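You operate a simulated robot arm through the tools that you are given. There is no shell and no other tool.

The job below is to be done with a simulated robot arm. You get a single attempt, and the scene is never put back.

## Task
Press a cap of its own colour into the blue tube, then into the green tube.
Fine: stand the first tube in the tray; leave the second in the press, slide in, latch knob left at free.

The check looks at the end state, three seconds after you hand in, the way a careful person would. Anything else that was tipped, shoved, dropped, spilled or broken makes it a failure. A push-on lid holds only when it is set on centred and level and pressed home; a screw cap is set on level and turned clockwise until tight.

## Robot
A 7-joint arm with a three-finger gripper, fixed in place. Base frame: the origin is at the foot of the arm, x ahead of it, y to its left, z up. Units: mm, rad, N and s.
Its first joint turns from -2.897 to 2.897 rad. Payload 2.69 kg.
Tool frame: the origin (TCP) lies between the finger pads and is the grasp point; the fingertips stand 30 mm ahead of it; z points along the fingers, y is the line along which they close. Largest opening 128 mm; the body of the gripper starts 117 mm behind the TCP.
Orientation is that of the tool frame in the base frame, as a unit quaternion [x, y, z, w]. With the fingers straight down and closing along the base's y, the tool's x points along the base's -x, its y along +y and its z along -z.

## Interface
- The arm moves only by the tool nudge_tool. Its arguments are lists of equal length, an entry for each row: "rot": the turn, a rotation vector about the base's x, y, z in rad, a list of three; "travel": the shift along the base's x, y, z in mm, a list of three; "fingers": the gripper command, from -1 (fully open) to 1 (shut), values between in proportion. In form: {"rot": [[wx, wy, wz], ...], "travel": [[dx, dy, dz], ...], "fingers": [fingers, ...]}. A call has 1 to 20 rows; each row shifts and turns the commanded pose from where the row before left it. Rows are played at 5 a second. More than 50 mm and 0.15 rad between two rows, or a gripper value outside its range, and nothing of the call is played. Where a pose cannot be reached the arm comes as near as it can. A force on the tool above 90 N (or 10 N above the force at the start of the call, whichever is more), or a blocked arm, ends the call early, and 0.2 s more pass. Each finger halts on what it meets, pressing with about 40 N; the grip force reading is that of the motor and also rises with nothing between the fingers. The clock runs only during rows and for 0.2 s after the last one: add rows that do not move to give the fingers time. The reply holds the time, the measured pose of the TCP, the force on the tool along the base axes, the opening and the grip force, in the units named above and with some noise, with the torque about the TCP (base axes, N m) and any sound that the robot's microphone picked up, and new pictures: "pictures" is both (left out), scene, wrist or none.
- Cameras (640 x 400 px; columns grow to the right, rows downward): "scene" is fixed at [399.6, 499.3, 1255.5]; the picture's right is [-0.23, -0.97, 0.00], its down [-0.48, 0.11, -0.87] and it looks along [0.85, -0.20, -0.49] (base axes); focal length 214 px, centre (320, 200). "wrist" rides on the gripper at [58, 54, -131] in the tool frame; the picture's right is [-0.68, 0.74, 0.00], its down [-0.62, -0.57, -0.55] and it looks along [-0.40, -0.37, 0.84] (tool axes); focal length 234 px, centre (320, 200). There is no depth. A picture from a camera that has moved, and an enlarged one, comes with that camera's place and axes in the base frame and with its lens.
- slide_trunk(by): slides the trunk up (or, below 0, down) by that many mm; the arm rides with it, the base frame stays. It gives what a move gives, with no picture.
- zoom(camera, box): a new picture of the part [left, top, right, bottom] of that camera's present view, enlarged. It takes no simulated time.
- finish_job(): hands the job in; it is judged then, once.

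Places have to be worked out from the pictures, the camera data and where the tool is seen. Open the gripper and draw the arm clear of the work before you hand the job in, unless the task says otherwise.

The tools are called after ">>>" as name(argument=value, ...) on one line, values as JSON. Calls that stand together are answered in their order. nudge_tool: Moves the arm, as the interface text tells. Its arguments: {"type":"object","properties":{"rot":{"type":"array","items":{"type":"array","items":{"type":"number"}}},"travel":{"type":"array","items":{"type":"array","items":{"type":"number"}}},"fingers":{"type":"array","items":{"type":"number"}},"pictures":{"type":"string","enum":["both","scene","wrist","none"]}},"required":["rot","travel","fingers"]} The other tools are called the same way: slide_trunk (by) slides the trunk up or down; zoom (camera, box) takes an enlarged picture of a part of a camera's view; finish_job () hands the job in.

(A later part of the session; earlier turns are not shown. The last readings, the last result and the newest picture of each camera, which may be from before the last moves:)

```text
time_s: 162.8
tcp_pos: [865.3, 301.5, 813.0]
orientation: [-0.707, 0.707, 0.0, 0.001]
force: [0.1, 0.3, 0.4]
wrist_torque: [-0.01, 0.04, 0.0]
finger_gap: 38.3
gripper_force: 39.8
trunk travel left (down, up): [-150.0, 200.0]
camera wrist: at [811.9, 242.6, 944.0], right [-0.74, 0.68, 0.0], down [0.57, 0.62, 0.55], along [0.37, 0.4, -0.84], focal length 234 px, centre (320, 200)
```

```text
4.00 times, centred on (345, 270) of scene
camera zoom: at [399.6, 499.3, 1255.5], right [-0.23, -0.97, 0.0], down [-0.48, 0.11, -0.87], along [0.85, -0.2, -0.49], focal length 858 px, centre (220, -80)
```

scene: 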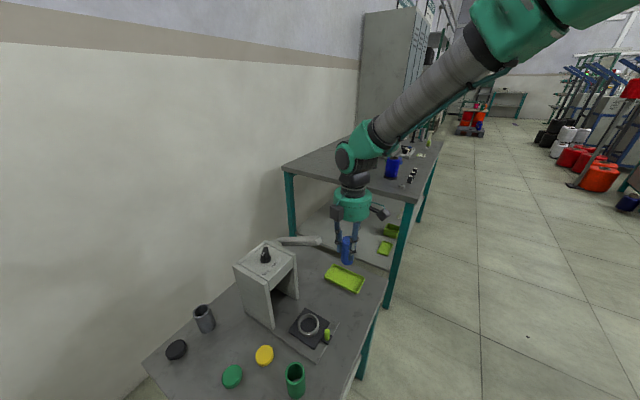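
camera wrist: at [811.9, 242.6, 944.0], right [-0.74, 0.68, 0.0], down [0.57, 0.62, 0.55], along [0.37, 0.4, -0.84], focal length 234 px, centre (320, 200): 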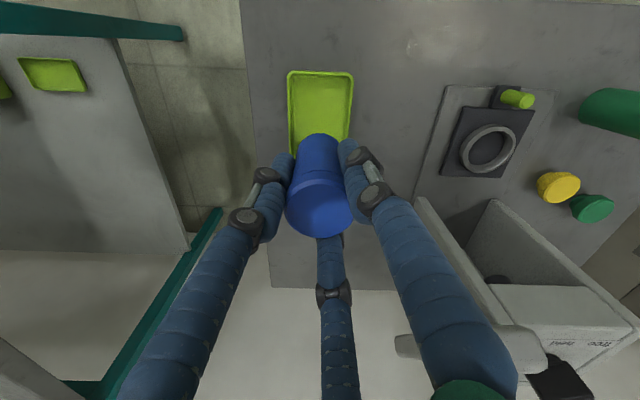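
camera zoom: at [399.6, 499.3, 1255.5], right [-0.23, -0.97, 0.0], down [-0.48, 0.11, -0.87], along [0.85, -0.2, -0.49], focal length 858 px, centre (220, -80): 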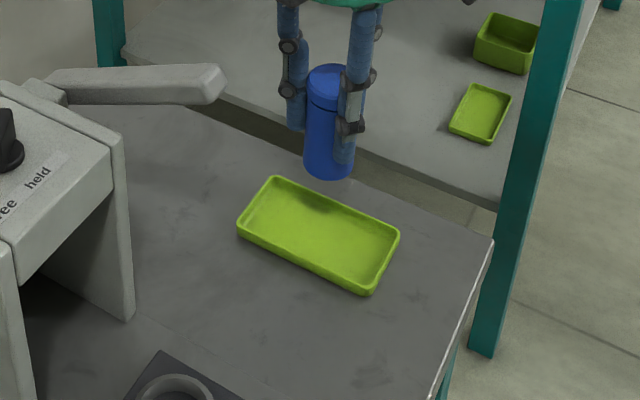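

I'm centred over the tray to within a few millimetres. I'll lower the tube to just above the tray floor.

>>> nudge_tool(rot=[[0, 0, 0], [0, 0, 0], [0, 0, 0], [0, 0, 0], [0, 0, 0], [0, 0, 0]], travel=[[1.5, -1, -30], [0, 0, -30], [0, 0, -12], [0, 0, -6], [0, 0, 0], [0, 0, 0]], fingers=[1, 1, 1, 1, 1, 1])

>>> zoom(camera="wrist", box=[220, 60, 420, 220])

>>> zoom(camera="scene", box=[310, 235, 380, 305])

```text
time_s: 164.2
tcp_pos: [866.1, 299.2, 732.2]
orientation: [0.707, -0.707, 0.0, -0.001]
force: [0.2, 0.0, -0.6]
wrist_torque: [0.0, 0.01, -0.03]
finger_gap: 38.4
gripper_force: 39.9
trunk travel left (down, up): [-150.0, 200.0]
camera wrist: at [811.9, 240.3, 862.4], right [-0.74, 0.68, 0.0], down [0.57, 0.62, 0.55], along [0.37, 0.4, -0.84], focal length 234 px, centre (320, 200)
```

scene: 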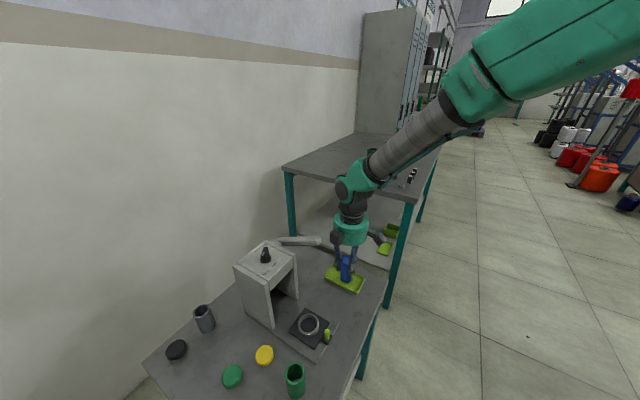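
wrist: 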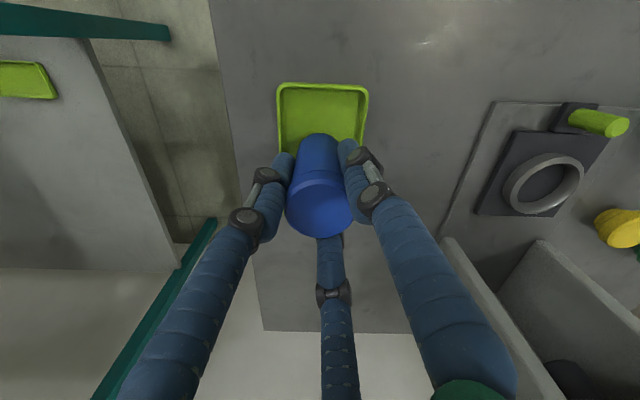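

```text
2.50 times, centred on (320, 140) of wrist
camera zoom: at [811.9, 240.3, 862.4], right [-0.74, 0.68, 0.0], down [0.57, 0.62, 0.55], along [0.37, 0.4, -0.84], focal length 585 px, centre (320, 350)
```

zoom: 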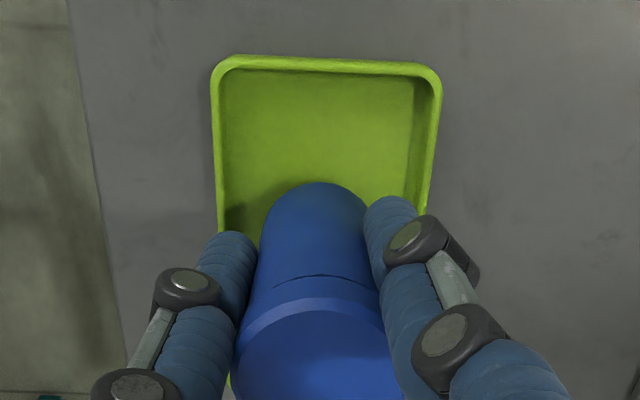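

```text
5.71 times, centred on (345, 270) of scene
camera zoom: at [399.6, 499.3, 1255.5], right [-0.23, -0.97, 0.0], down [-0.48, 0.11, -0.87], along [0.85, -0.2, -0.49], focal length 1226 px, centre (177, -200)
```

zoom: 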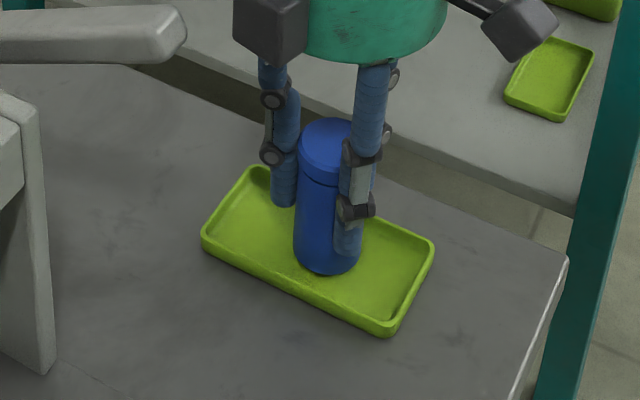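

The tube is centred in the tray. I'll creep down to the floor.

>>> nudge_tool(rot=[[0, 0, 0], [0, 0, 0], [0, 0, 0], [0, 0, 0], [0, 0, 0]], travel=[[0, 0, -1.5], [0, 0, -1.5], [0, 0, -1], [0, 0, 0], [0, 0, 0]], fingers=[1, 1, 1, 1, 1], pictures="none")

>>> nudge_tool(rot=[[0, 0, 0], [0, 0, 0], [0, 0, 0]], travel=[[0, 0, -1], [0, 0, -1], [0, 0, 0]], fingers=[1, 1, 1], pictures="none")

```text
time_s: 165.4
tcp_pos: [864.7, 298.9, 730.1]
orientation: [-0.707, 0.707, -0.001, 0.0]
force: [0.1, 0.8, -1.1]
wrist_torque: [-0.03, -0.01, 0.02]
finger_gap: 38.7
gripper_force: 40.0
trunk travel left (down, up): [-150.0, 200.0]
```

```text
time_s: 166.2
tcp_pos: [865.0, 299.8, 727.2]
orientation: [0.707, -0.707, 0.001, 0.0]
force: [0.2, -0.5, 0.1]
wrist_torque: [0.01, 0.0, -0.01]
finger_gap: 38.3
gripper_force: 40.2
trunk travel left (down, up): [-150.0, 200.0]
```

Not down yet, so I'll continue in 1 mm steps.

>>> nudge_tool(rot=[[0, 0, 0], [0, 0, 0], [0, 0, 0], [0, 0, 0]], travel=[[0, 0, -1], [0, 0, -1], [0, 0, 0], [0, 0, 0]], fingers=[1, 1, 1, 1], pictures="none")

>>> nudge_tool(rot=[[0, 0, 0], [0, 0, 0], [0, 0, 0], [0, 0, 0]], travel=[[0, 0, -1], [0, 0, -1], [0, 0, 0], [0, 0, 0]], fingers=[1, 1, 1, 1], pictures="none")

```text
time_s: 167.2
tcp_pos: [865.0, 299.5, 727.1]
orientation: [0.708, -0.707, 0.0, 0.0]
force: [0.2, 0.6, -0.2]
wrist_torque: [-0.01, 0.0, 0.02]
finger_gap: 38.3
gripper_force: 40.0
trunk travel left (down, up): [-150.0, 200.0]
```

```text
time_s: 168.2
tcp_pos: [866.1, 301.4, 724.5]
orientation: [-0.707, 0.707, 0.0, -0.001]
force: [0.5, -0.2, 1.5]
wrist_torque: [-0.06, -0.01, -0.01]
finger_gap: 38.3
gripper_force: 40.0
trunk travel left (down, up): [-150.0, 200.0]
```

>>> nudge_tool(rot=[[0, 0, 0], [0, 0, 0], [0, 0, 0], [0, 0, 0]], travel=[[0, 0, -1], [0, 0, 0], [0, 0, 0], [0, 0, 0]], fingers=[1, 1, 1, 1], pictures="none")

>>> zoom(camera="scene", box=[310, 235, 380, 305])

```text
time_s: 169.2
tcp_pos: [866.5, 301.2, 724.2]
orientation: [0.707, -0.707, 0.0, 0.0]
force: [0.0, 4.8, 12.5]
wrist_torque: [0.16, 0.15, -0.04]
finger_gap: 38.2
gripper_force: 40.0
trunk travel left (down, up): [-150.0, 200.0]
```

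```text
5.71 times, centred on (345, 270) of scene
camera zoom: at [399.6, 499.3, 1255.5], right [-0.23, -0.97, 0.0], down [-0.48, 0.11, -0.87], along [0.85, -0.2, -0.49], focal length 1226 px, centre (177, -200)
```

zoom: 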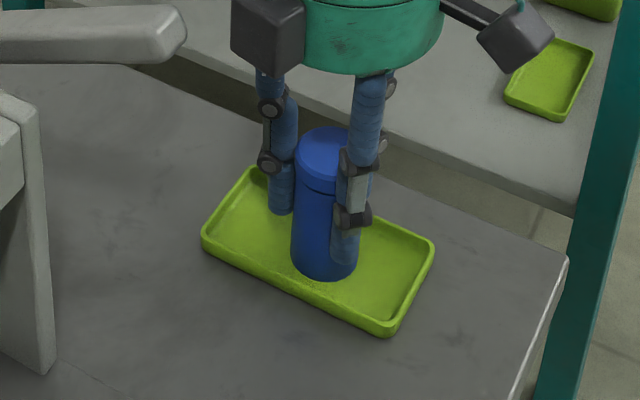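

The tube is on the tray floor (12.5 N). I'll unload slightly, release and rise.

>>> nudge_tool(rot=[[0, 0, 0], [0, 0, 0], [0, 0, 0], [0, 0, 0], [0, 0, 0], [0, 0, 0], [0, 0, 0]], travel=[[0, 0, 0.7], [0, 0, 0], [0, 0, 0], [0, 0, 0], [0, 0, 0], [0, 0, 0], [0, 0, 0]], fingers=[1, 1, 0.38, 0.3, 0.2, 0.1, 0], pictures="none")

>>> zoom(camera="scene", box=[310, 235, 380, 305])

>>> nudge_tool(rot=[[0, 0, 0], [0, 0, 0], [0, 0, 0], [0, 0, 0], [0, 0, 0]], travel=[[0, 0, 15], [0, 0, 40], [0, 0, 45], [0, 0, 45], [0, 0, 0]], fingers=[0, 0, 0, 0, 0])

>>> zoom(camera="scene", box=[310, 235, 380, 305])

```text
time_s: 170.8
tcp_pos: [864.6, 300.1, 724.1]
orientation: [0.707, -0.707, 0.0, 0.0]
force: [0.4, -1.1, 0.1]
wrist_torque: [0.0, 0.03, -0.01]
finger_gap: 63.8
gripper_force: 0.0
trunk travel left (down, up): [-150.0, 200.0]
```

```text
5.71 times, centred on (345, 270) of scene
camera zoom: at [399.6, 499.3, 1255.5], right [-0.23, -0.97, 0.0], down [-0.48, 0.11, -0.87], along [0.85, -0.2, -0.49], focal length 1226 px, centre (177, -200)
```

zoom: 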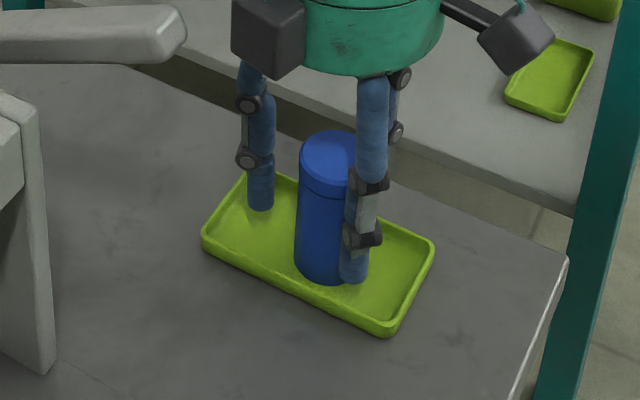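

```text
time_s: 172.0
tcp_pos: [862.7, 301.7, 870.7]
orientation: [0.707, -0.707, 0.0, -0.001]
force: [0.0, 0.0, 0.6]
wrist_torque: [0.0, -0.07, 0.04]
finger_gap: 64.1
gripper_force: 0.1
trunk travel left (down, up): [-150.0, 200.0]
camera wrist: at [809.7, 242.5, 1001.9], right [-0.74, 0.68, 0.0], down [0.57, 0.62, 0.55], along [0.37, 0.4, -0.84], focal length 234 px, centre (320, 200)
```

scene: 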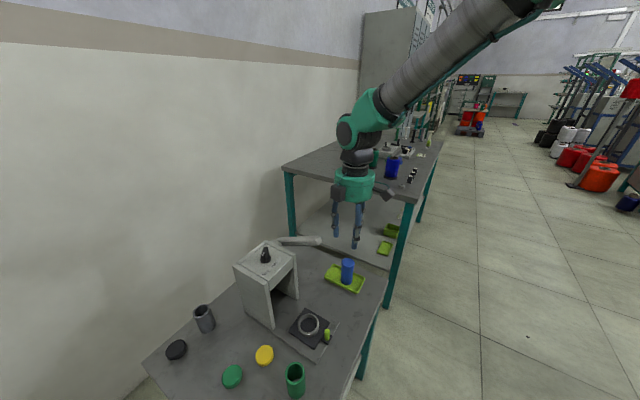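
wrist: 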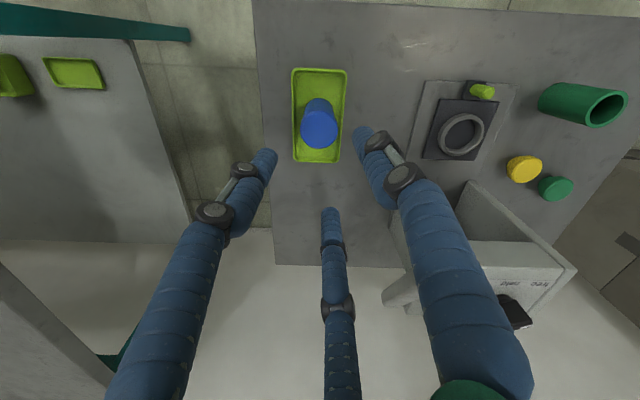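

```text
5.71 times, centred on (345, 270) of scene
camera zoom: at [399.6, 499.3, 1255.5], right [-0.23, -0.97, 0.0], down [-0.48, 0.11, -0.87], along [0.85, -0.2, -0.49], focal length 1226 px, centre (177, -200)
```

zoom: 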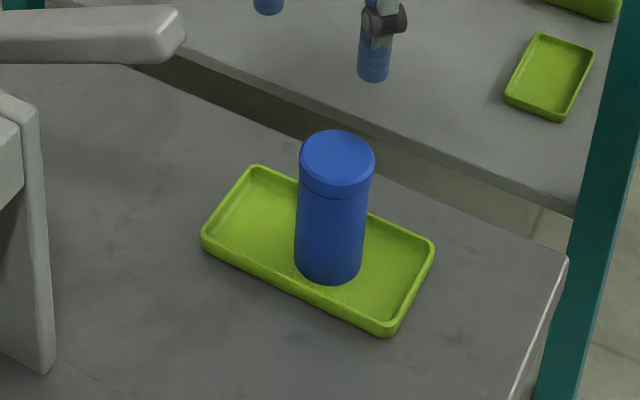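

The blue tube stands upright in the tray with its cap flush. Now the green tube: I'll move around the lever to hover over it near (612,497).

>>> nudge_tool(rot=[[0, 0, 0], [0, 0, 0], [0, 0, 0], [0, 0, 0], [0, 0, 0], [0, 0, 0], [0, 0, 0], [0, 0, 0], [0, 0, 0], [0, 0, 0], [0, 0, 0]], travel=[[-36, 0, 0], [-36, 0, 0], [-29.7, 32.5, 0], [-29.7, 32.5, 0], [-29.7, 32.5, 0], [-29.7, 32.5, 0], [-29.7, 32.5, 0], [-29.7, 32.5, -20], [0, 0, 0], [0, 0, 0], [0, 0, 0]], fingers=[0, 0, 0, 0, 0, 0, 0, 0, 0, 0, 0])

>>> zoom(camera="wrist", box=[240, 60, 400, 220])

>>> zoom(camera="scene", box=[240, 320, 340, 400])

```text
time_s: 174.4
tcp_pos: [614.6, 494.0, 850.2]
orientation: [-0.707, 0.707, 0.0, 0.001]
force: [0.4, -0.5, -0.1]
wrist_torque: [-0.01, 0.02, 0.0]
finger_gap: 63.9
gripper_force: 0.0
trunk travel left (down, up): [-150.0, 200.0]
camera wrist: at [563.0, 434.7, 980.5], right [-0.74, 0.68, 0.0], down [0.57, 0.62, 0.55], along [0.37, 0.4, -0.84], focal length 234 px, centre (320, 200)
```

scene: 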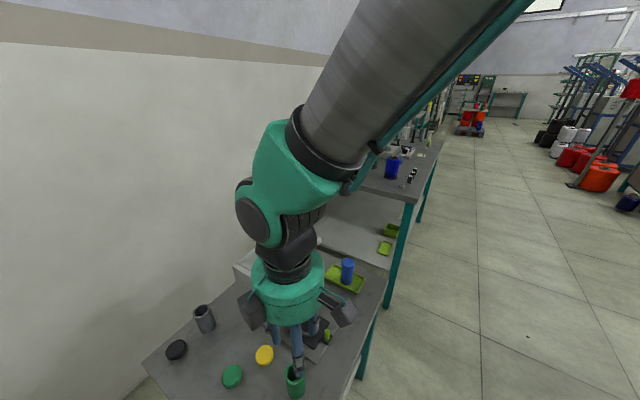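
wrist: 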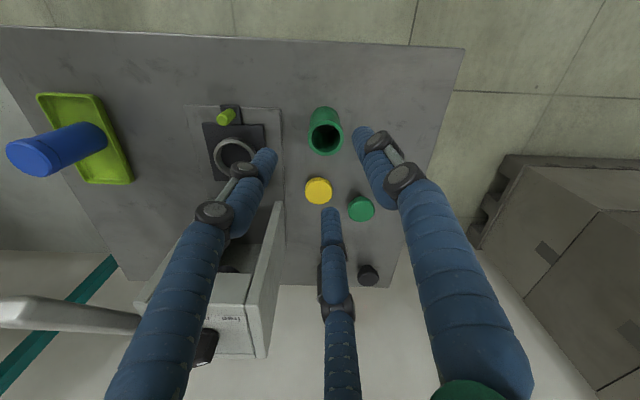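

```text
2.50 times, centred on (320, 140) of wrist
camera zoom: at [563.0, 434.7, 980.5], right [-0.74, 0.68, 0.0], down [0.57, 0.62, 0.55], along [0.37, 0.4, -0.84], focal length 585 px, centre (320, 350)
```

zoom: 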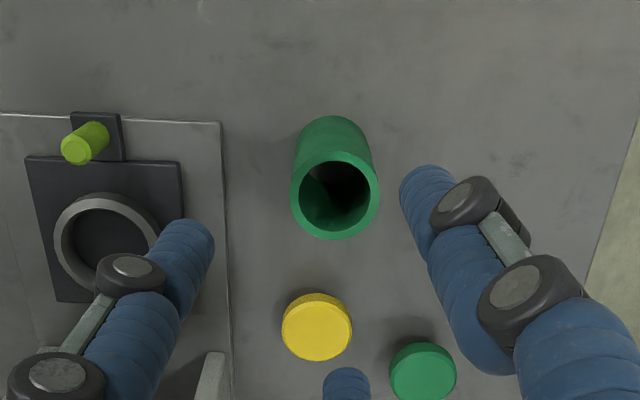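

```text
5.00 times, centred on (290, 360) of scene
camera zoom: at [399.6, 499.3, 1255.5], right [-0.23, -0.97, 0.0], down [-0.48, 0.11, -0.87], along [0.85, -0.2, -0.49], focal length 1072 px, centre (470, -600)
```

zoom: 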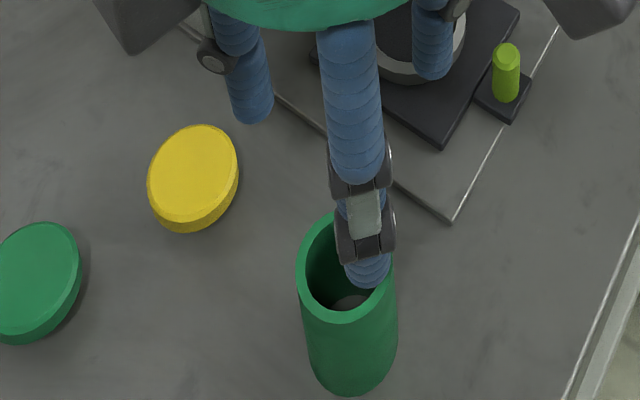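

The green tube's axis is at about (613.8,501). I'll shift over it and lower the open fingers to TCP z≈722.

>>> nudge_tool(rot=[[0, 0, 0], [0, 0, 0], [0, 0, 0], [0, 0, 0], [0, 0, 0], [0, 0, 0], [0, 0, 0], [0, 0, 0]], travel=[[-0.8, 6.5, -20], [0, 0, -35], [0, 0, -35], [0, 0, -25], [0, 0, -13], [0, 0, 0], [0, 0, 0], [0, 0, 0]], fingers=[0, 0, 0, 0, 0, 0, 0, 0])

>>> zoom(camera="wrist", box=[240, 90, 400, 240])

>>> zoom(camera="scene", box=[240, 320, 340, 400])

```text
time_s: 176.2
tcp_pos: [612.3, 500.1, 721.0]
orientation: [-0.707, 0.707, 0.0, 0.0]
force: [-0.3, 0.3, 0.0]
wrist_torque: [0.01, 0.03, 0.01]
finger_gap: 63.8
gripper_force: 0.0
trunk travel left (down, up): [-150.0, 200.0]
camera wrist: at [559.1, 441.2, 851.1], right [-0.74, 0.68, 0.0], down [0.57, 0.62, 0.55], along [0.37, 0.4, -0.84], focal length 234 px, centre (320, 200)
```

scene: 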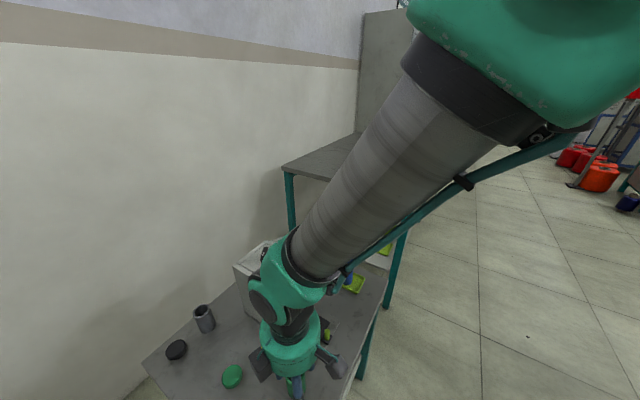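
wrist: 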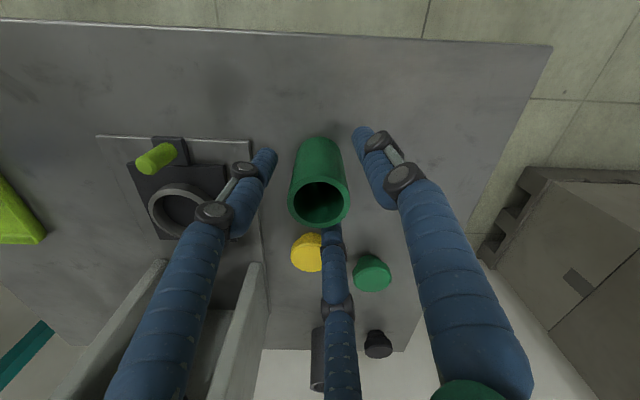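

```text
2.67 times, centred on (320, 165) of wrist
camera zoom: at [559.1, 441.2, 851.1], right [-0.74, 0.68, 0.0], down [0.57, 0.62, 0.55], along [0.37, 0.4, -0.84], focal length 624 px, centre (320, 293)
```

zoom: 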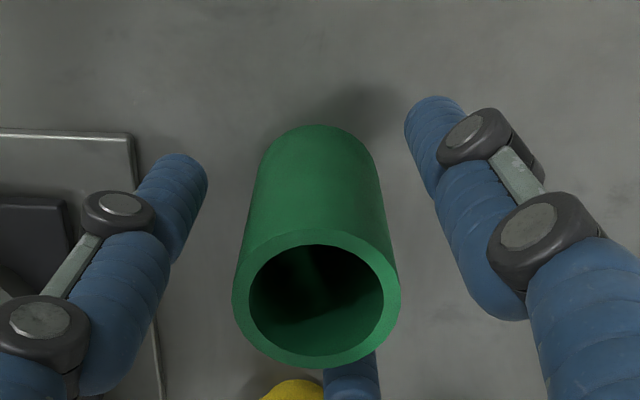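

```text
5.00 times, centred on (290, 360) of scene
camera zoom: at [399.6, 499.3, 1255.5], right [-0.23, -0.97, 0.0], down [-0.48, 0.11, -0.87], along [0.85, -0.2, -0.49], focal length 1072 px, centre (470, -600)
```

zoom: 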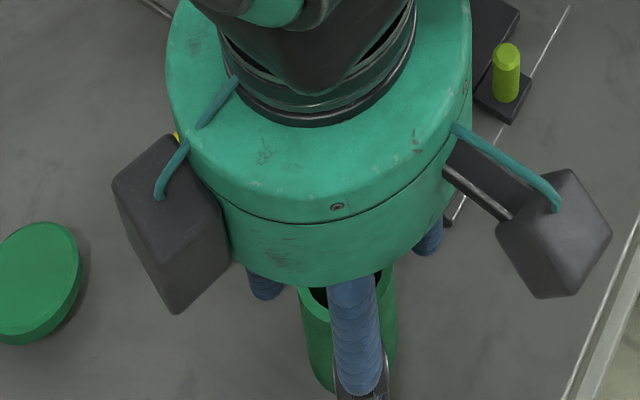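

Well placed. I'll close on the green tube and lift it.

>>> nudge_tool(rot=[[0, 0, 0], [0, 0, 0], [0, 0, 0], [0, 0, 0], [0, 0, 0], [0, 0, 0], [0, 0, 0], [0, 0, 0], [0, 0, 0]], travel=[[0, 0, 0], [0, 0, 0], [0, 0, 0], [0, 0, 0], [0, 0, 0], [0, 0, 0], [0, 0, 5], [0, 0, 20], [0, 0, 0]], fingers=[0.2, 0.3, 0.4, 0.6, 0.8, 1, 1, 1, 1], pictures="wrist")

>>> zoom(camera="wrist", box=[240, 90, 400, 240])

```text
time_s: 178.2
tcp_pos: [615.2, 499.3, 745.4]
orientation: [0.707, -0.707, 0.0, 0.0]
force: [-0.1, 0.1, -0.1]
wrist_torque: [0.02, 0.02, 0.02]
finger_gap: 37.9
gripper_force: 39.4
trunk travel left (down, up): [-150.0, 200.0]
camera wrist: at [561.3, 440.7, 876.5], right [-0.74, 0.68, 0.0], down [0.57, 0.62, 0.55], along [0.37, 0.4, -0.84], focal length 234 px, centre (320, 200)
```

wrist: 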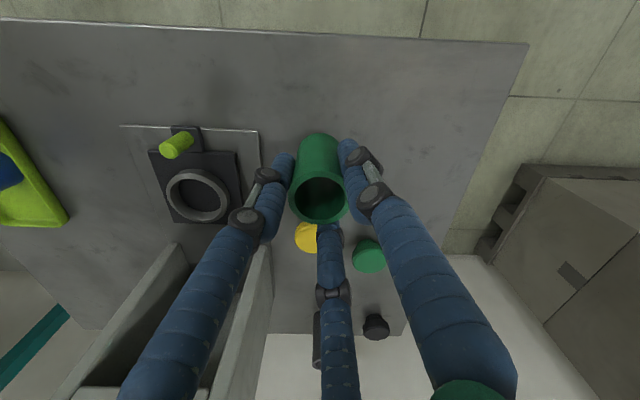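

```text
2.67 times, centred on (320, 165) of wrist
camera zoom: at [561.3, 440.7, 876.5], right [-0.74, 0.68, 0.0], down [0.57, 0.62, 0.55], along [0.37, 0.4, -0.84], focal length 624 px, centre (320, 293)
```

zoom: 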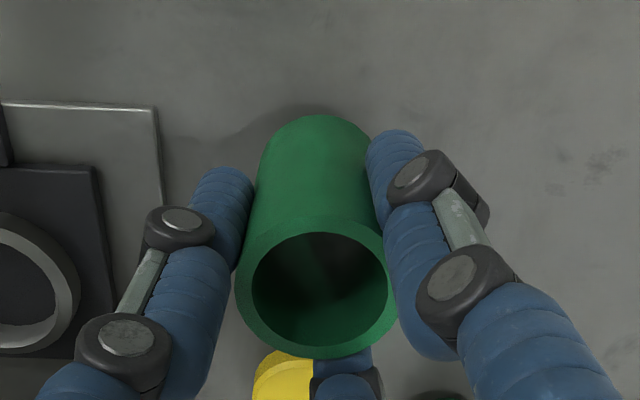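

Gripped (37.9 mm, 40 N). I'll carry it over the cradle ring near (731,450) and hover with the tube bottom about 40 mm above it.

>>> nudge_tool(rot=[[0, 0, 0], [0, 0, 0], [0, 0, 0], [0, 0, 0], [0, 0, 0], [0, 0, 0], [0, 0, 0], [0, 0, 0], [0, 0, 0], [0, 0, 0]], travel=[[0, 0, 30], [0, 0, 35], [29, -12.3, 0], [29, -12.3, 0], [29, -12.3, 0], [29, -12.3, 0], [0, 0, -20], [0, 0, 0], [0, 0, 0], [0, 0, 0]], fingers=[1, 1, 1, 1, 1, 1, 1, 1, 1, 1])

>>> zoom(camera="wrist", box=[250, 70, 390, 220])

>>> zoom(camera="scene", box=[275, 260, 345, 345])

```text
time_s: 180.4
tcp_pos: [731.3, 452.5, 789.3]
orientation: [0.707, -0.707, 0.0, 0.0]
force: [-1.0, 0.2, -0.6]
wrist_torque: [-0.02, -0.02, -0.01]
finger_gap: 38.0
gripper_force: 40.6
trunk travel left (down, up): [-150.0, 200.0]
camera wrist: at [678.1, 394.5, 919.8], right [-0.74, 0.68, 0.0], down [0.57, 0.62, 0.55], along [0.37, 0.4, -0.84], focal length 234 px, centre (320, 200)
```

scene: 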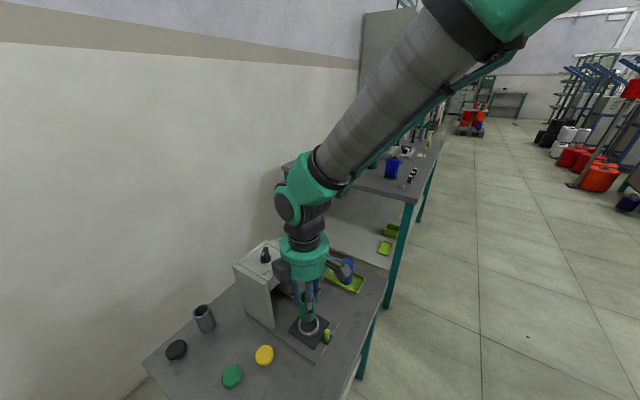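
wrist: 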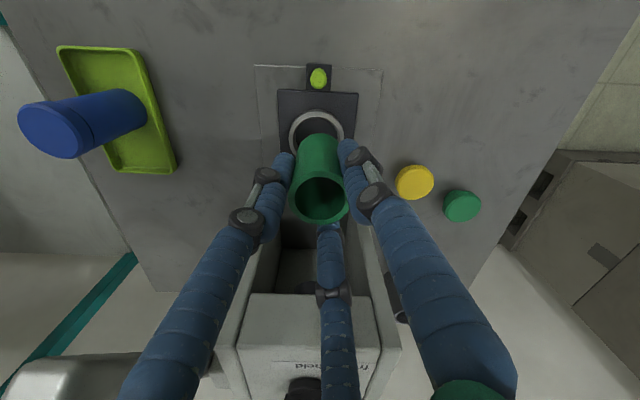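

```text
2.67 times, centred on (320, 145) of wrist
camera zoom: at [678.1, 394.5, 919.8], right [-0.74, 0.68, 0.0], down [0.57, 0.62, 0.55], along [0.37, 0.4, -0.84], focal length 624 px, centre (320, 347)
```

zoom: 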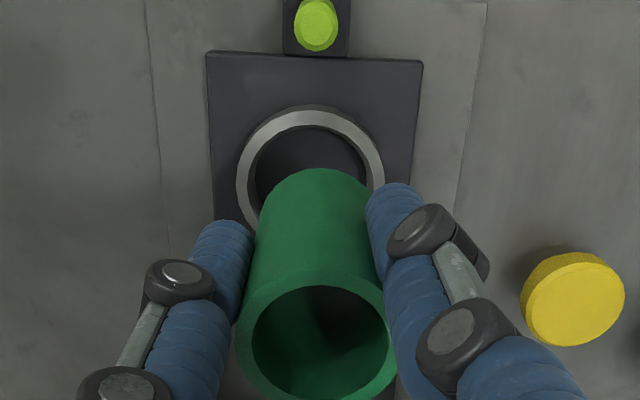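

```text
4.71 times, centred on (310, 302) of scene
camera zoom: at [399.6, 499.3, 1255.5], right [-0.23, -0.97, 0.0], down [-0.48, 0.11, -0.87], along [0.85, -0.2, -0.49], focal length 1009 px, centre (367, -282)
```

zoom: 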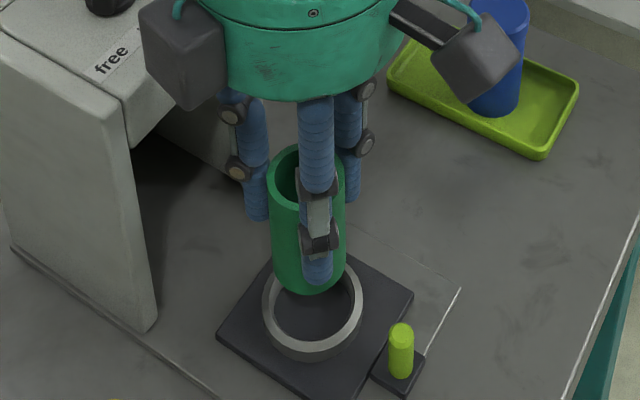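

The ring centre is about 2 mm to −q of the tube. I'll shift (0.6,−2.1), lower to just above the ring and check.

>>> nudge_tool(rot=[[0, 0, 0], [0, 0, 0], [0, 0, 0], [0, 0, 0], [0, 0, 0], [0, 0, 0], [0, 0, 0]], travel=[[0.6, -2.1, 0], [0, 0, -15], [0, 0, -12], [0, 0, -8], [0, 0, 0], [0, 0, 0], [0, 0, 0]], fingers=[1, 1, 1, 1, 1, 1, 1], pictures="none")

>>> zoom(camera="wrist", box=[250, 70, 390, 220])

>>> zoom(camera="scene", box=[285, 290, 335, 345])

```text
time_s: 182.0
tcp_pos: [732.0, 451.2, 755.6]
orientation: [0.707, -0.707, 0.0, 0.001]
force: [0.7, 0.3, -0.9]
wrist_torque: [-0.01, -0.02, 0.0]
finger_gap: 38.0
gripper_force: 39.4
trunk travel left (down, up): [-150.0, 200.0]
```

```text
2.67 times, centred on (320, 145) of wrist
camera zoom: at [678.8, 392.7, 886.0], right [-0.74, 0.68, 0.0], down [0.57, 0.62, 0.55], along [0.37, 0.4, -0.84], focal length 624 px, centre (320, 347)
```

zoom: 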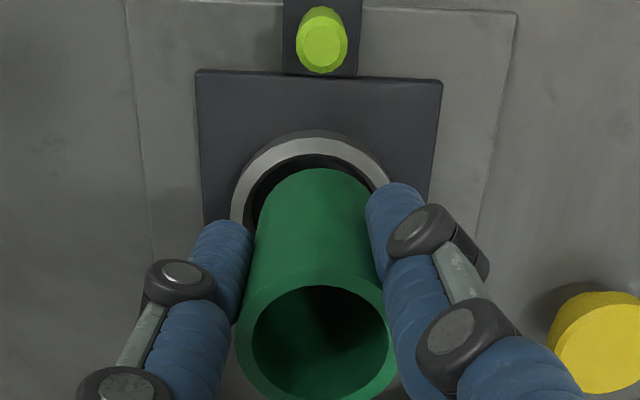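

```text
7.27 times, centred on (310, 318) of scene
camera zoom: at [399.6, 499.3, 1255.5], right [-0.23, -0.97, 0.0], down [-0.48, 0.11, -0.87], along [0.85, -0.2, -0.49], focal length 1560 px, centre (393, -654)
```

zoom: 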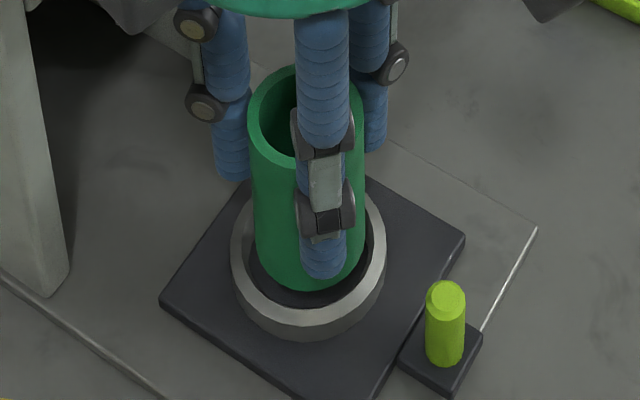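

The tube lines up with the ring in both views. I'll lower it into the cradle.

>>> nudge_tool(rot=[[0, 0, 0], [0, 0, 0], [0, 0, 0], [0, 0, 0], [0, 0, 0], [0, 0, 0]], travel=[[0, 0, -4], [0, 0, -4], [0, 0, -4], [0, 0, -4], [0, 0, 0], [0, 0, 0]], fingers=[1, 1, 1, 1, 1, 1], pictures="none")

>>> zoom(camera="scene", box=[285, 290, 335, 345])

>>> nudge_tool(rot=[[0, 0, 0], [0, 0, 0], [0, 0, 0], [0, 0, 0]], travel=[[0, 0, -1.5], [0, 0, -1.5], [0, 0, 0], [0, 0, 0]], fingers=[1, 1, 1, 1], pictures="none")

```text
time_s: 183.4
tcp_pos: [731.4, 451.8, 743.6]
orientation: [0.707, -0.707, 0.0, -0.002]
force: [5.3, 2.3, 31.7]
wrist_torque: [-0.14, 0.22, 0.0]
finger_gap: 38.1
gripper_force: 40.1
trunk travel left (down, up): [-150.0, 200.0]
```

```text
7.27 times, centred on (310, 318) of scene
camera zoom: at [399.6, 499.3, 1255.5], right [-0.23, -0.97, 0.0], down [-0.48, 0.11, -0.87], along [0.85, -0.2, -0.49], focal length 1560 px, centre (393, -654)
```

zoom: 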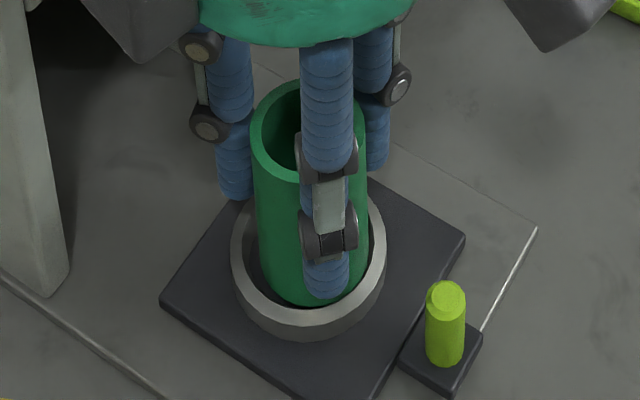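

```text
time_s: 184.4
tcp_pos: [730.4, 450.5, 740.8]
orientation: [0.707, -0.707, 0.001, -0.002]
force: [14.9, 10.4, 33.7]
wrist_torque: [0.24, -0.23, -0.11]
finger_gap: 38.1
gripper_force: 39.7
trunk travel left (down, up): [-150.0, 200.0]
```

There's some side load (the ring is pushing the tube toward +p). I'll raise 2 mm, shift (1.2,0.8) and lower again.

>>> nudge_tool(rot=[[0, 0, 0], [0, 0, 0], [0, 0, 0], [0, 0, 0]], travel=[[0, 0, 3], [0, 0, 2], [1.2, 0.8, 0], [0, 0, 0]], fingers=[1, 1, 1, 1], pictures="none")

>>> nudge_tool(rot=[[0, 0, 0], [0, 0, 0], [0, 0, 0], [0, 0, 0]], travel=[[0, 0, -2], [0, 0, -2], [0, 0, 0], [0, 0, 0]], fingers=[1, 1, 1, 1], pictures="none")

>>> zoom(camera="wrist", box=[250, 70, 390, 220])

>>> zoom(camera="scene", box=[285, 290, 335, 345])

```text
time_s: 185.4
tcp_pos: [729.1, 448.8, 740.5]
orientation: [0.707, -0.707, -0.001, 0.003]
force: [-3.1, 0.8, 8.9]
wrist_torque: [-0.19, 0.15, -0.06]
finger_gap: 38.0
gripper_force: 40.4
trunk travel left (down, up): [-150.0, 200.0]
```

```text
time_s: 186.4
tcp_pos: [732.8, 452.1, 739.7]
orientation: [-0.706, 0.708, -0.001, 0.001]
force: [1.4, -0.4, 27.5]
wrist_torque: [-0.46, 0.04, 0.03]
finger_gap: 37.9
gripper_force: 40.3
trunk travel left (down, up): [-150.0, 200.0]
```

```text
2.67 times, centred on (320, 145) of wrist
camera zoom: at [678.8, 392.2, 870.7], right [-0.74, 0.68, 0.0], down [0.56, 0.61, 0.55], along [0.37, 0.41, -0.83], focal length 624 px, centre (320, 347)
```

zoom: 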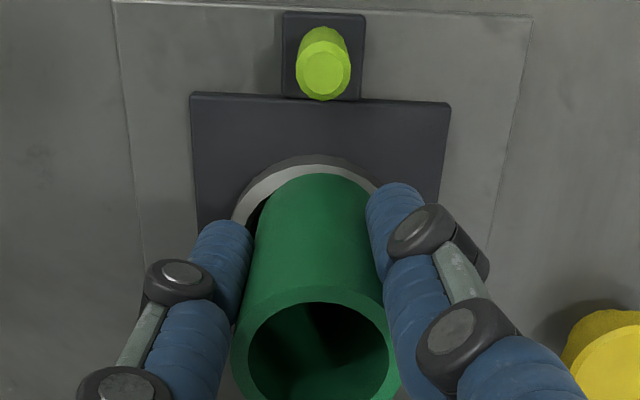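

```text
7.27 times, centred on (310, 318) of scene
camera zoom: at [399.6, 499.3, 1255.5], right [-0.23, -0.97, 0.0], down [-0.48, 0.11, -0.87], along [0.85, -0.2, -0.49], focal length 1560 px, centre (393, -654)
```

zoom: 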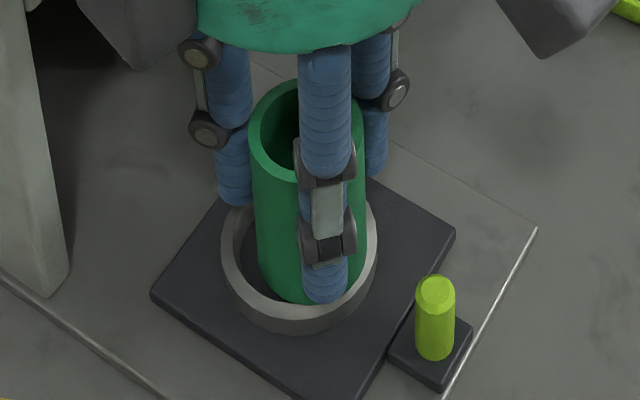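

The tube is catching the ring and dragging the slide a few millimetres. I'll lift clear and realign properly.

>>> nudge_tool(rot=[[0, 0, 0], [0, 0, 0], [0, 0, 0], [0, 0, 0], [0, 0, 0], [0, 0, 0]], travel=[[0, 0, 5], [0, 0, 8], [0, 0, 5], [0, 0, 0], [0, 0, 0], [0, 0, 0]], fingers=[1, 1, 1, 1, 1, 1], pictures="none")

>>> zoom(camera="wrist", box=[250, 70, 390, 220])

>>> zoom(camera="scene", box=[285, 290, 335, 345])

```text
time_s: 187.8
tcp_pos: [733.5, 450.4, 756.6]
orientation: [0.707, -0.707, 0.0, 0.0]
force: [0.0, 0.0, -0.5]
wrist_torque: [0.0, 0.0, 0.0]
finger_gap: 38.3
gripper_force: 39.9
trunk travel left (down, up): [-150.0, 200.0]
```

```text
2.67 times, centred on (320, 145) of wrist
camera zoom: at [679.7, 391.8, 886.7], right [-0.74, 0.68, 0.0], down [0.57, 0.62, 0.55], along [0.37, 0.4, -0.84], focal length 624 px, centre (320, 347)
```

zoom: 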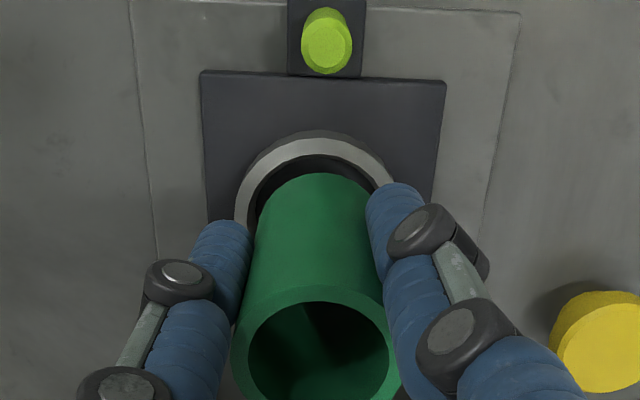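

```text
7.27 times, centred on (310, 318) of scene
camera zoom: at [399.6, 499.3, 1255.5], right [-0.23, -0.97, 0.0], down [-0.48, 0.11, -0.87], along [0.85, -0.2, -0.49], focal length 1560 px, centre (393, -654)
```

zoom: 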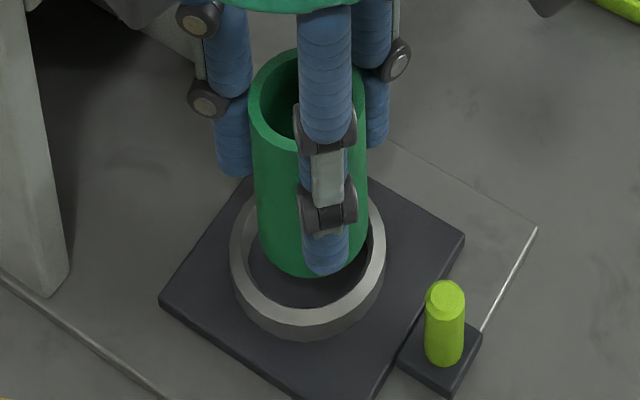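

Lifted clear, the slide is back at its stop. The views suggest the tube needs about +1.4 mm p and +1 mm q, so I'll shift (0.3,1.7) and lower 10 mm.

>>> nudge_tool(rot=[[0, 0, 0], [0, 0, 0], [0, 0, 0], [0, 0, 0], [0, 0, 0], [0, 0, 0], [0, 0, 0]], travel=[[0.3, 1.7, 0], [0, 0, 0], [0, 0, -4], [0, 0, -3], [0, 0, -2], [0, 0, 0], [0, 0, 0]], fingers=[1, 1, 1, 1, 1, 1, 1], pictures="none")

>>> zoom(camera="scene", box=[290, 300, 330, 345])

>>> zoom(camera="wrist", box=[280, 90, 360, 160])

```text
time_s: 189.4
tcp_pos: [731.7, 452.3, 747.8]
orientation: [0.708, -0.707, 0.0, -0.001]
force: [-0.4, 0.1, -0.2]
wrist_torque: [0.01, -0.02, 0.01]
finger_gap: 38.2
gripper_force: 39.9
trunk travel left (down, up): [-150.0, 200.0]
```

```text
8.89 times, centred on (310, 322) of scene
camera zoom: at [399.6, 499.3, 1255.5], right [-0.23, -0.97, 0.0], down [-0.48, 0.11, -0.87], along [0.85, -0.2, -0.49], focal length 1906 px, centre (409, -889)
```

zoom: 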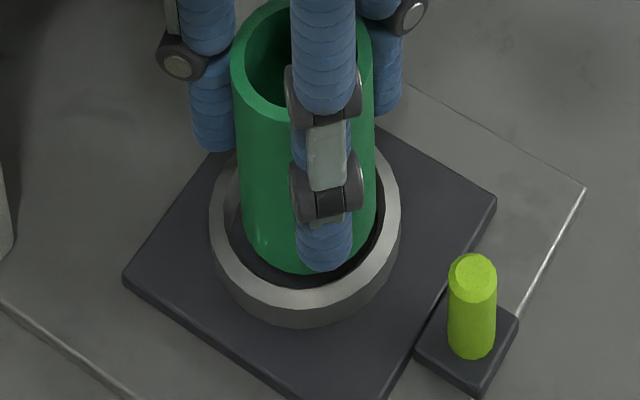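

```text
5.71 times, centred on (320, 125) of wrist
camera zoom: at [678.2, 393.0, 878.0], right [-0.74, 0.68, 0.0], down [0.57, 0.62, 0.55], along [0.37, 0.4, -0.84], focal length 1338 px, centre (320, 629)
```

zoom: 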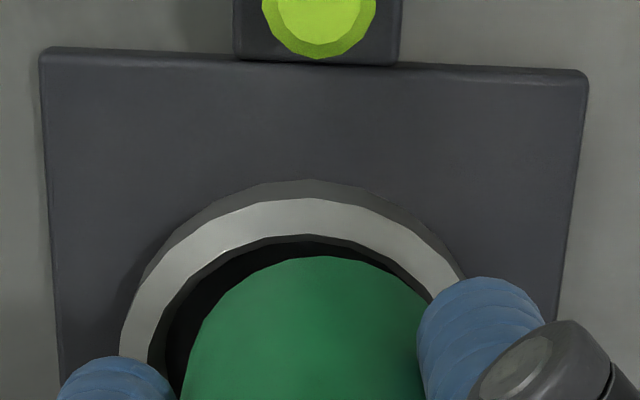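

Scene and contact torque both indicate the tube sits too far to −p, with a bit too much +q. I'll shift (2.5,1.0) and look again.

>>> nudge_tool(rot=[[0, 0, 0], [0, 0, 0], [0, 0, 0], [0, 0, 0], [0, 0, 0], [0, 0, 0]], travel=[[0, 0, 2], [2.5, 1.0, 0], [0, 0, 0], [0, 0, 0], [0, 0, 0], [0, 0, 0]], fingers=[1, 1, 1, 1, 1, 1], pictures="none")

>>> zoom(camera="scene", box=[290, 300, 330, 345])

>>> zoom(camera="wrist", box=[280, 90, 360, 160])

```text
time_s: 190.8
tcp_pos: [733.0, 453.3, 749.1]
orientation: [-0.707, 0.707, 0.0, -0.001]
force: [-0.2, -1.0, -0.8]
wrist_torque: [-0.01, 0.0, 0.02]
finger_gap: 38.1
gripper_force: 39.5
trunk travel left (down, up): [-150.0, 200.0]
```

```text
8.89 times, centred on (310, 322) of scene
camera zoom: at [399.6, 499.3, 1255.5], right [-0.23, -0.97, 0.0], down [-0.48, 0.11, -0.87], along [0.85, -0.2, -0.49], focal length 1906 px, centre (409, -889)
```

zoom: 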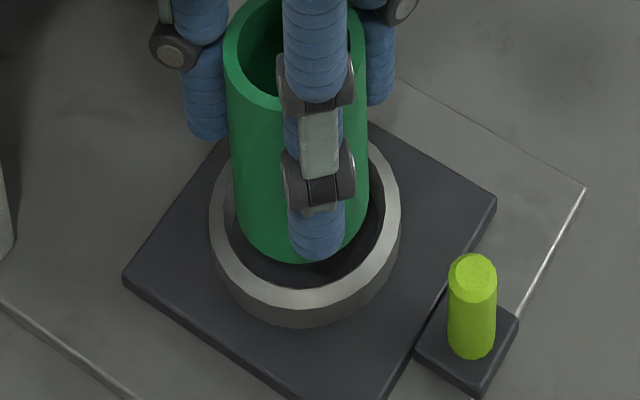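

```text
5.71 times, centred on (320, 125) of wrist
camera zoom: at [680.7, 394.6, 879.8], right [-0.74, 0.68, 0.0], down [0.57, 0.62, 0.55], along [0.37, 0.4, -0.84], focal length 1338 px, centre (320, 629)
```

zoom: 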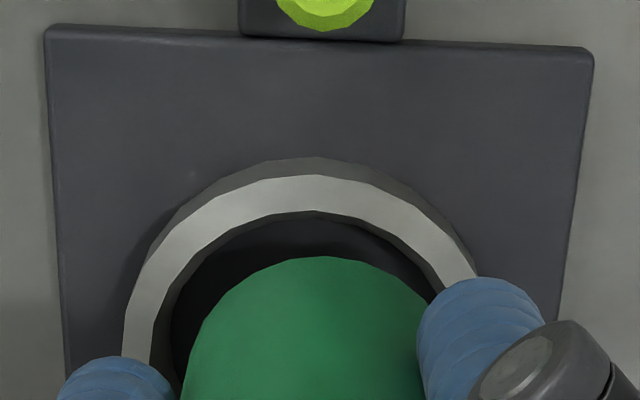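

By the scene and wrist lateral measures the tube is now aligned to within about 0.7 mm. I'll trim (0.4,−0.4) and lower gently.

>>> nudge_tool(rot=[[0, 0, 0], [0, 0, 0], [0, 0, 0], [0, 0, 0], [0, 0, 0], [0, 0, 0], [0, 0, 0]], travel=[[0.4, -0.4, 0], [0, 0, -2], [0, 0, -2], [0, 0, -2], [0, 0, -1], [0, 0, 0], [0, 0, 0]], fingers=[1, 1, 1, 1, 1, 1, 1], pictures="none")

>>> nudge_tool(rot=[[0, 0, 0], [0, 0, 0], [0, 0, 0], [0, 0, 0]], travel=[[0, 0, -1.5], [0, 0, -1.5], [0, 0, 0], [0, 0, 0]], fingers=[1, 1, 1, 1], pictures="none")

>>> zoom(camera="scene", box=[290, 300, 330, 345])

```text
time_s: 192.4
tcp_pos: [733.3, 455.0, 742.7]
orientation: [-0.707, 0.707, -0.001, 0.0]
force: [0.3, -0.4, -0.6]
wrist_torque: [-0.01, -0.02, 0.02]
finger_gap: 37.7
gripper_force: 40.2
trunk travel left (down, up): [-150.0, 200.0]
```

```text
time_s: 193.4
tcp_pos: [734.5, 454.7, 738.1]
orientation: [0.707, -0.707, -0.001, 0.001]
force: [0.1, 0.5, 0.2]
wrist_torque: [0.01, -0.04, -0.01]
finger_gap: 37.9
gripper_force: 39.9
trunk travel left (down, up): [-150.0, 200.0]
```

```text
8.89 times, centred on (310, 322) of scene
camera zoom: at [399.6, 499.3, 1255.5], right [-0.23, -0.97, 0.0], down [-0.48, 0.11, -0.87], along [0.85, -0.2, -0.49], focal length 1906 px, centre (409, -889)
```

zoom: 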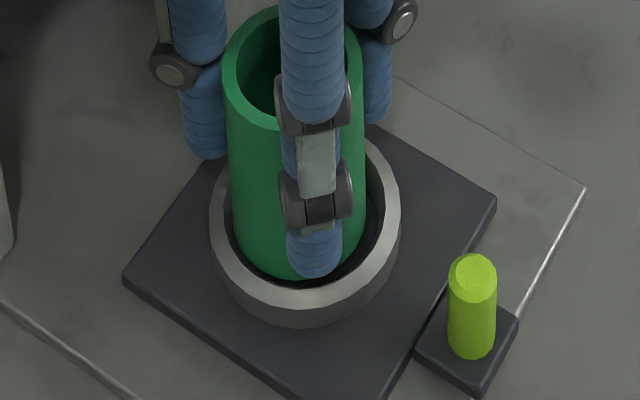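

No contact at 738: the tube is entering the ring. I'll continue to the cradle floor.

>>> nudge_tool(rot=[[0, 0, 0], [0, 0, 0], [0, 0, 0], [0, 0, 0]], travel=[[0, 0, -1.5], [0, 0, -1.5], [0, 0, 0], [0, 0, 0]], fingers=[1, 1, 1, 1], pictures="none")

>>> nudge_tool(rot=[[0, 0, 0], [0, 0, 0], [0, 0, 0], [0, 0, 0]], travel=[[0, 0, -1.5], [0, 0, -1.5], [0, 0, 0], [0, 0, 0]], fingers=[1, 1, 1, 1], pictures="none")

>>> zoom(camera="scene", box=[290, 300, 330, 345])

```text
time_s: 194.4
tcp_pos: [733.8, 454.4, 736.6]
orientation: [-0.706, 0.708, 0.0, 0.0]
force: [0.0, 0.3, 0.2]
wrist_torque: [-0.01, 0.0, 0.0]
finger_gap: 37.9
gripper_force: 39.9
trunk travel left (down, up): [-150.0, 200.0]
```

```text
time_s: 195.4
tcp_pos: [734.5, 453.5, 733.4]
orientation: [-0.707, 0.707, 0.001, -0.001]
force: [-0.1, -0.7, 0.2]
wrist_torque: [-0.03, 0.01, 0.0]
finger_gap: 37.8
gripper_force: 40.1
trunk travel left (down, up): [-150.0, 200.0]
```

```text
8.89 times, centred on (310, 322) of scene
camera zoom: at [399.6, 499.3, 1255.5], right [-0.23, -0.97, 0.0], down [-0.48, 0.11, -0.87], along [0.85, -0.2, -0.49], focal length 1906 px, centre (409, -889)
```

zoom: 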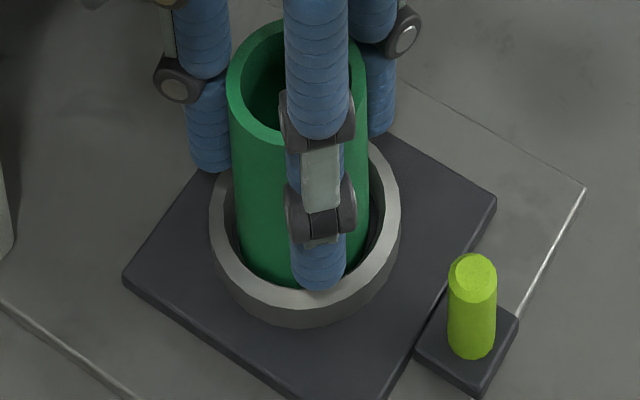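

Still free, so I'll keep stepping down until contact.

>>> nudge_tool(rot=[[0, 0, 0], [0, 0, 0], [0, 0, 0], [0, 0, 0]], travel=[[0, 0, -1], [0, 0, -1], [0, 0, 0], [0, 0, 0]], fingers=[1, 1, 1, 1], pictures="none")

>>> nudge_tool(rot=[[0, 0, 0], [0, 0, 0], [0, 0, 0], [0, 0, 0]], travel=[[0, 0, -1], [0, 0, -1], [0, 0, 0], [0, 0, 0]], fingers=[1, 1, 1, 1], pictures="none")

```text
time_s: 196.4
tcp_pos: [735.3, 454.4, 729.1]
orientation: [-0.707, 0.708, 0.0, 0.001]
force: [0.0, 0.4, -0.9]
wrist_torque: [-0.01, 0.0, -0.02]
finger_gap: 37.9
gripper_force: 40.0
trunk travel left (down, up): [-150.0, 200.0]
```

```text
time_s: 197.4
tcp_pos: [734.1, 454.0, 729.2]
orientation: [-0.707, 0.707, 0.0, 0.0]
force: [0.4, -0.5, -0.8]
wrist_torque: [-0.01, -0.02, -0.02]
finger_gap: 37.8
gripper_force: 40.0
trunk travel left (down, up): [-150.0, 200.0]
```

>>> nudge_tool(rot=[[0, 0, 0], [0, 0, 0], [0, 0, 0], [0, 0, 0]], travel=[[0, 0, -1], [0, 0, -1], [0, 0, 0], [0, 0, 0]], fingers=[1, 1, 1, 1], pictures="none")

>>> zoom(camera="scene", box=[290, 300, 330, 345])

>>> zoom(camera="wrist", box=[250, 70, 390, 220])

```text
time_s: 198.4
tcp_pos: [733.9, 455.9, 728.5]
orientation: [-0.707, 0.707, 0.0, 0.001]
force: [-2.5, 1.3, 18.2]
wrist_torque: [-0.04, -0.17, -0.01]
finger_gap: 37.9
gripper_force: 40.7
trunk travel left (down, up): [-150.0, 200.0]
```

```text
8.89 times, centred on (310, 322) of scene
camera zoom: at [399.6, 499.3, 1255.5], right [-0.23, -0.97, 0.0], down [-0.48, 0.11, -0.87], along [0.85, -0.2, -0.49], focal length 1906 px, centre (409, -889)
```

zoom: 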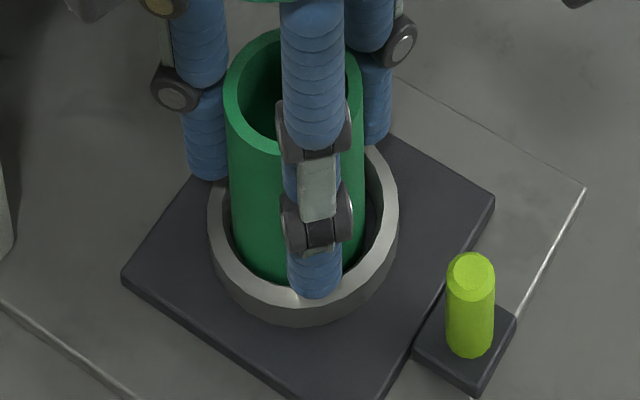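

```text
2.67 times, centred on (320, 145) of wrist
camera zoom: at [681.4, 395.2, 858.9], right [-0.74, 0.68, 0.0], down [0.56, 0.61, 0.55], along [0.37, 0.41, -0.83], focal length 624 px, centre (320, 347)
```

zoom: 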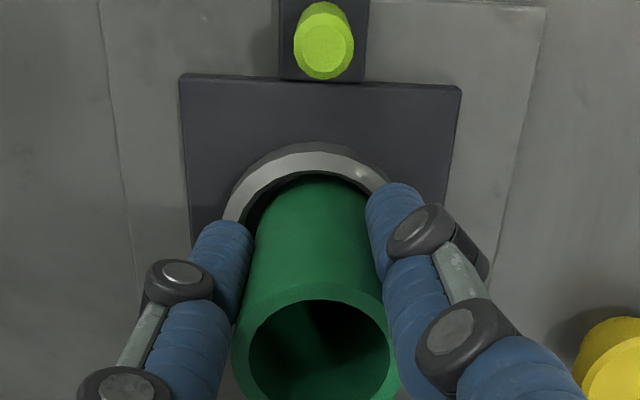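

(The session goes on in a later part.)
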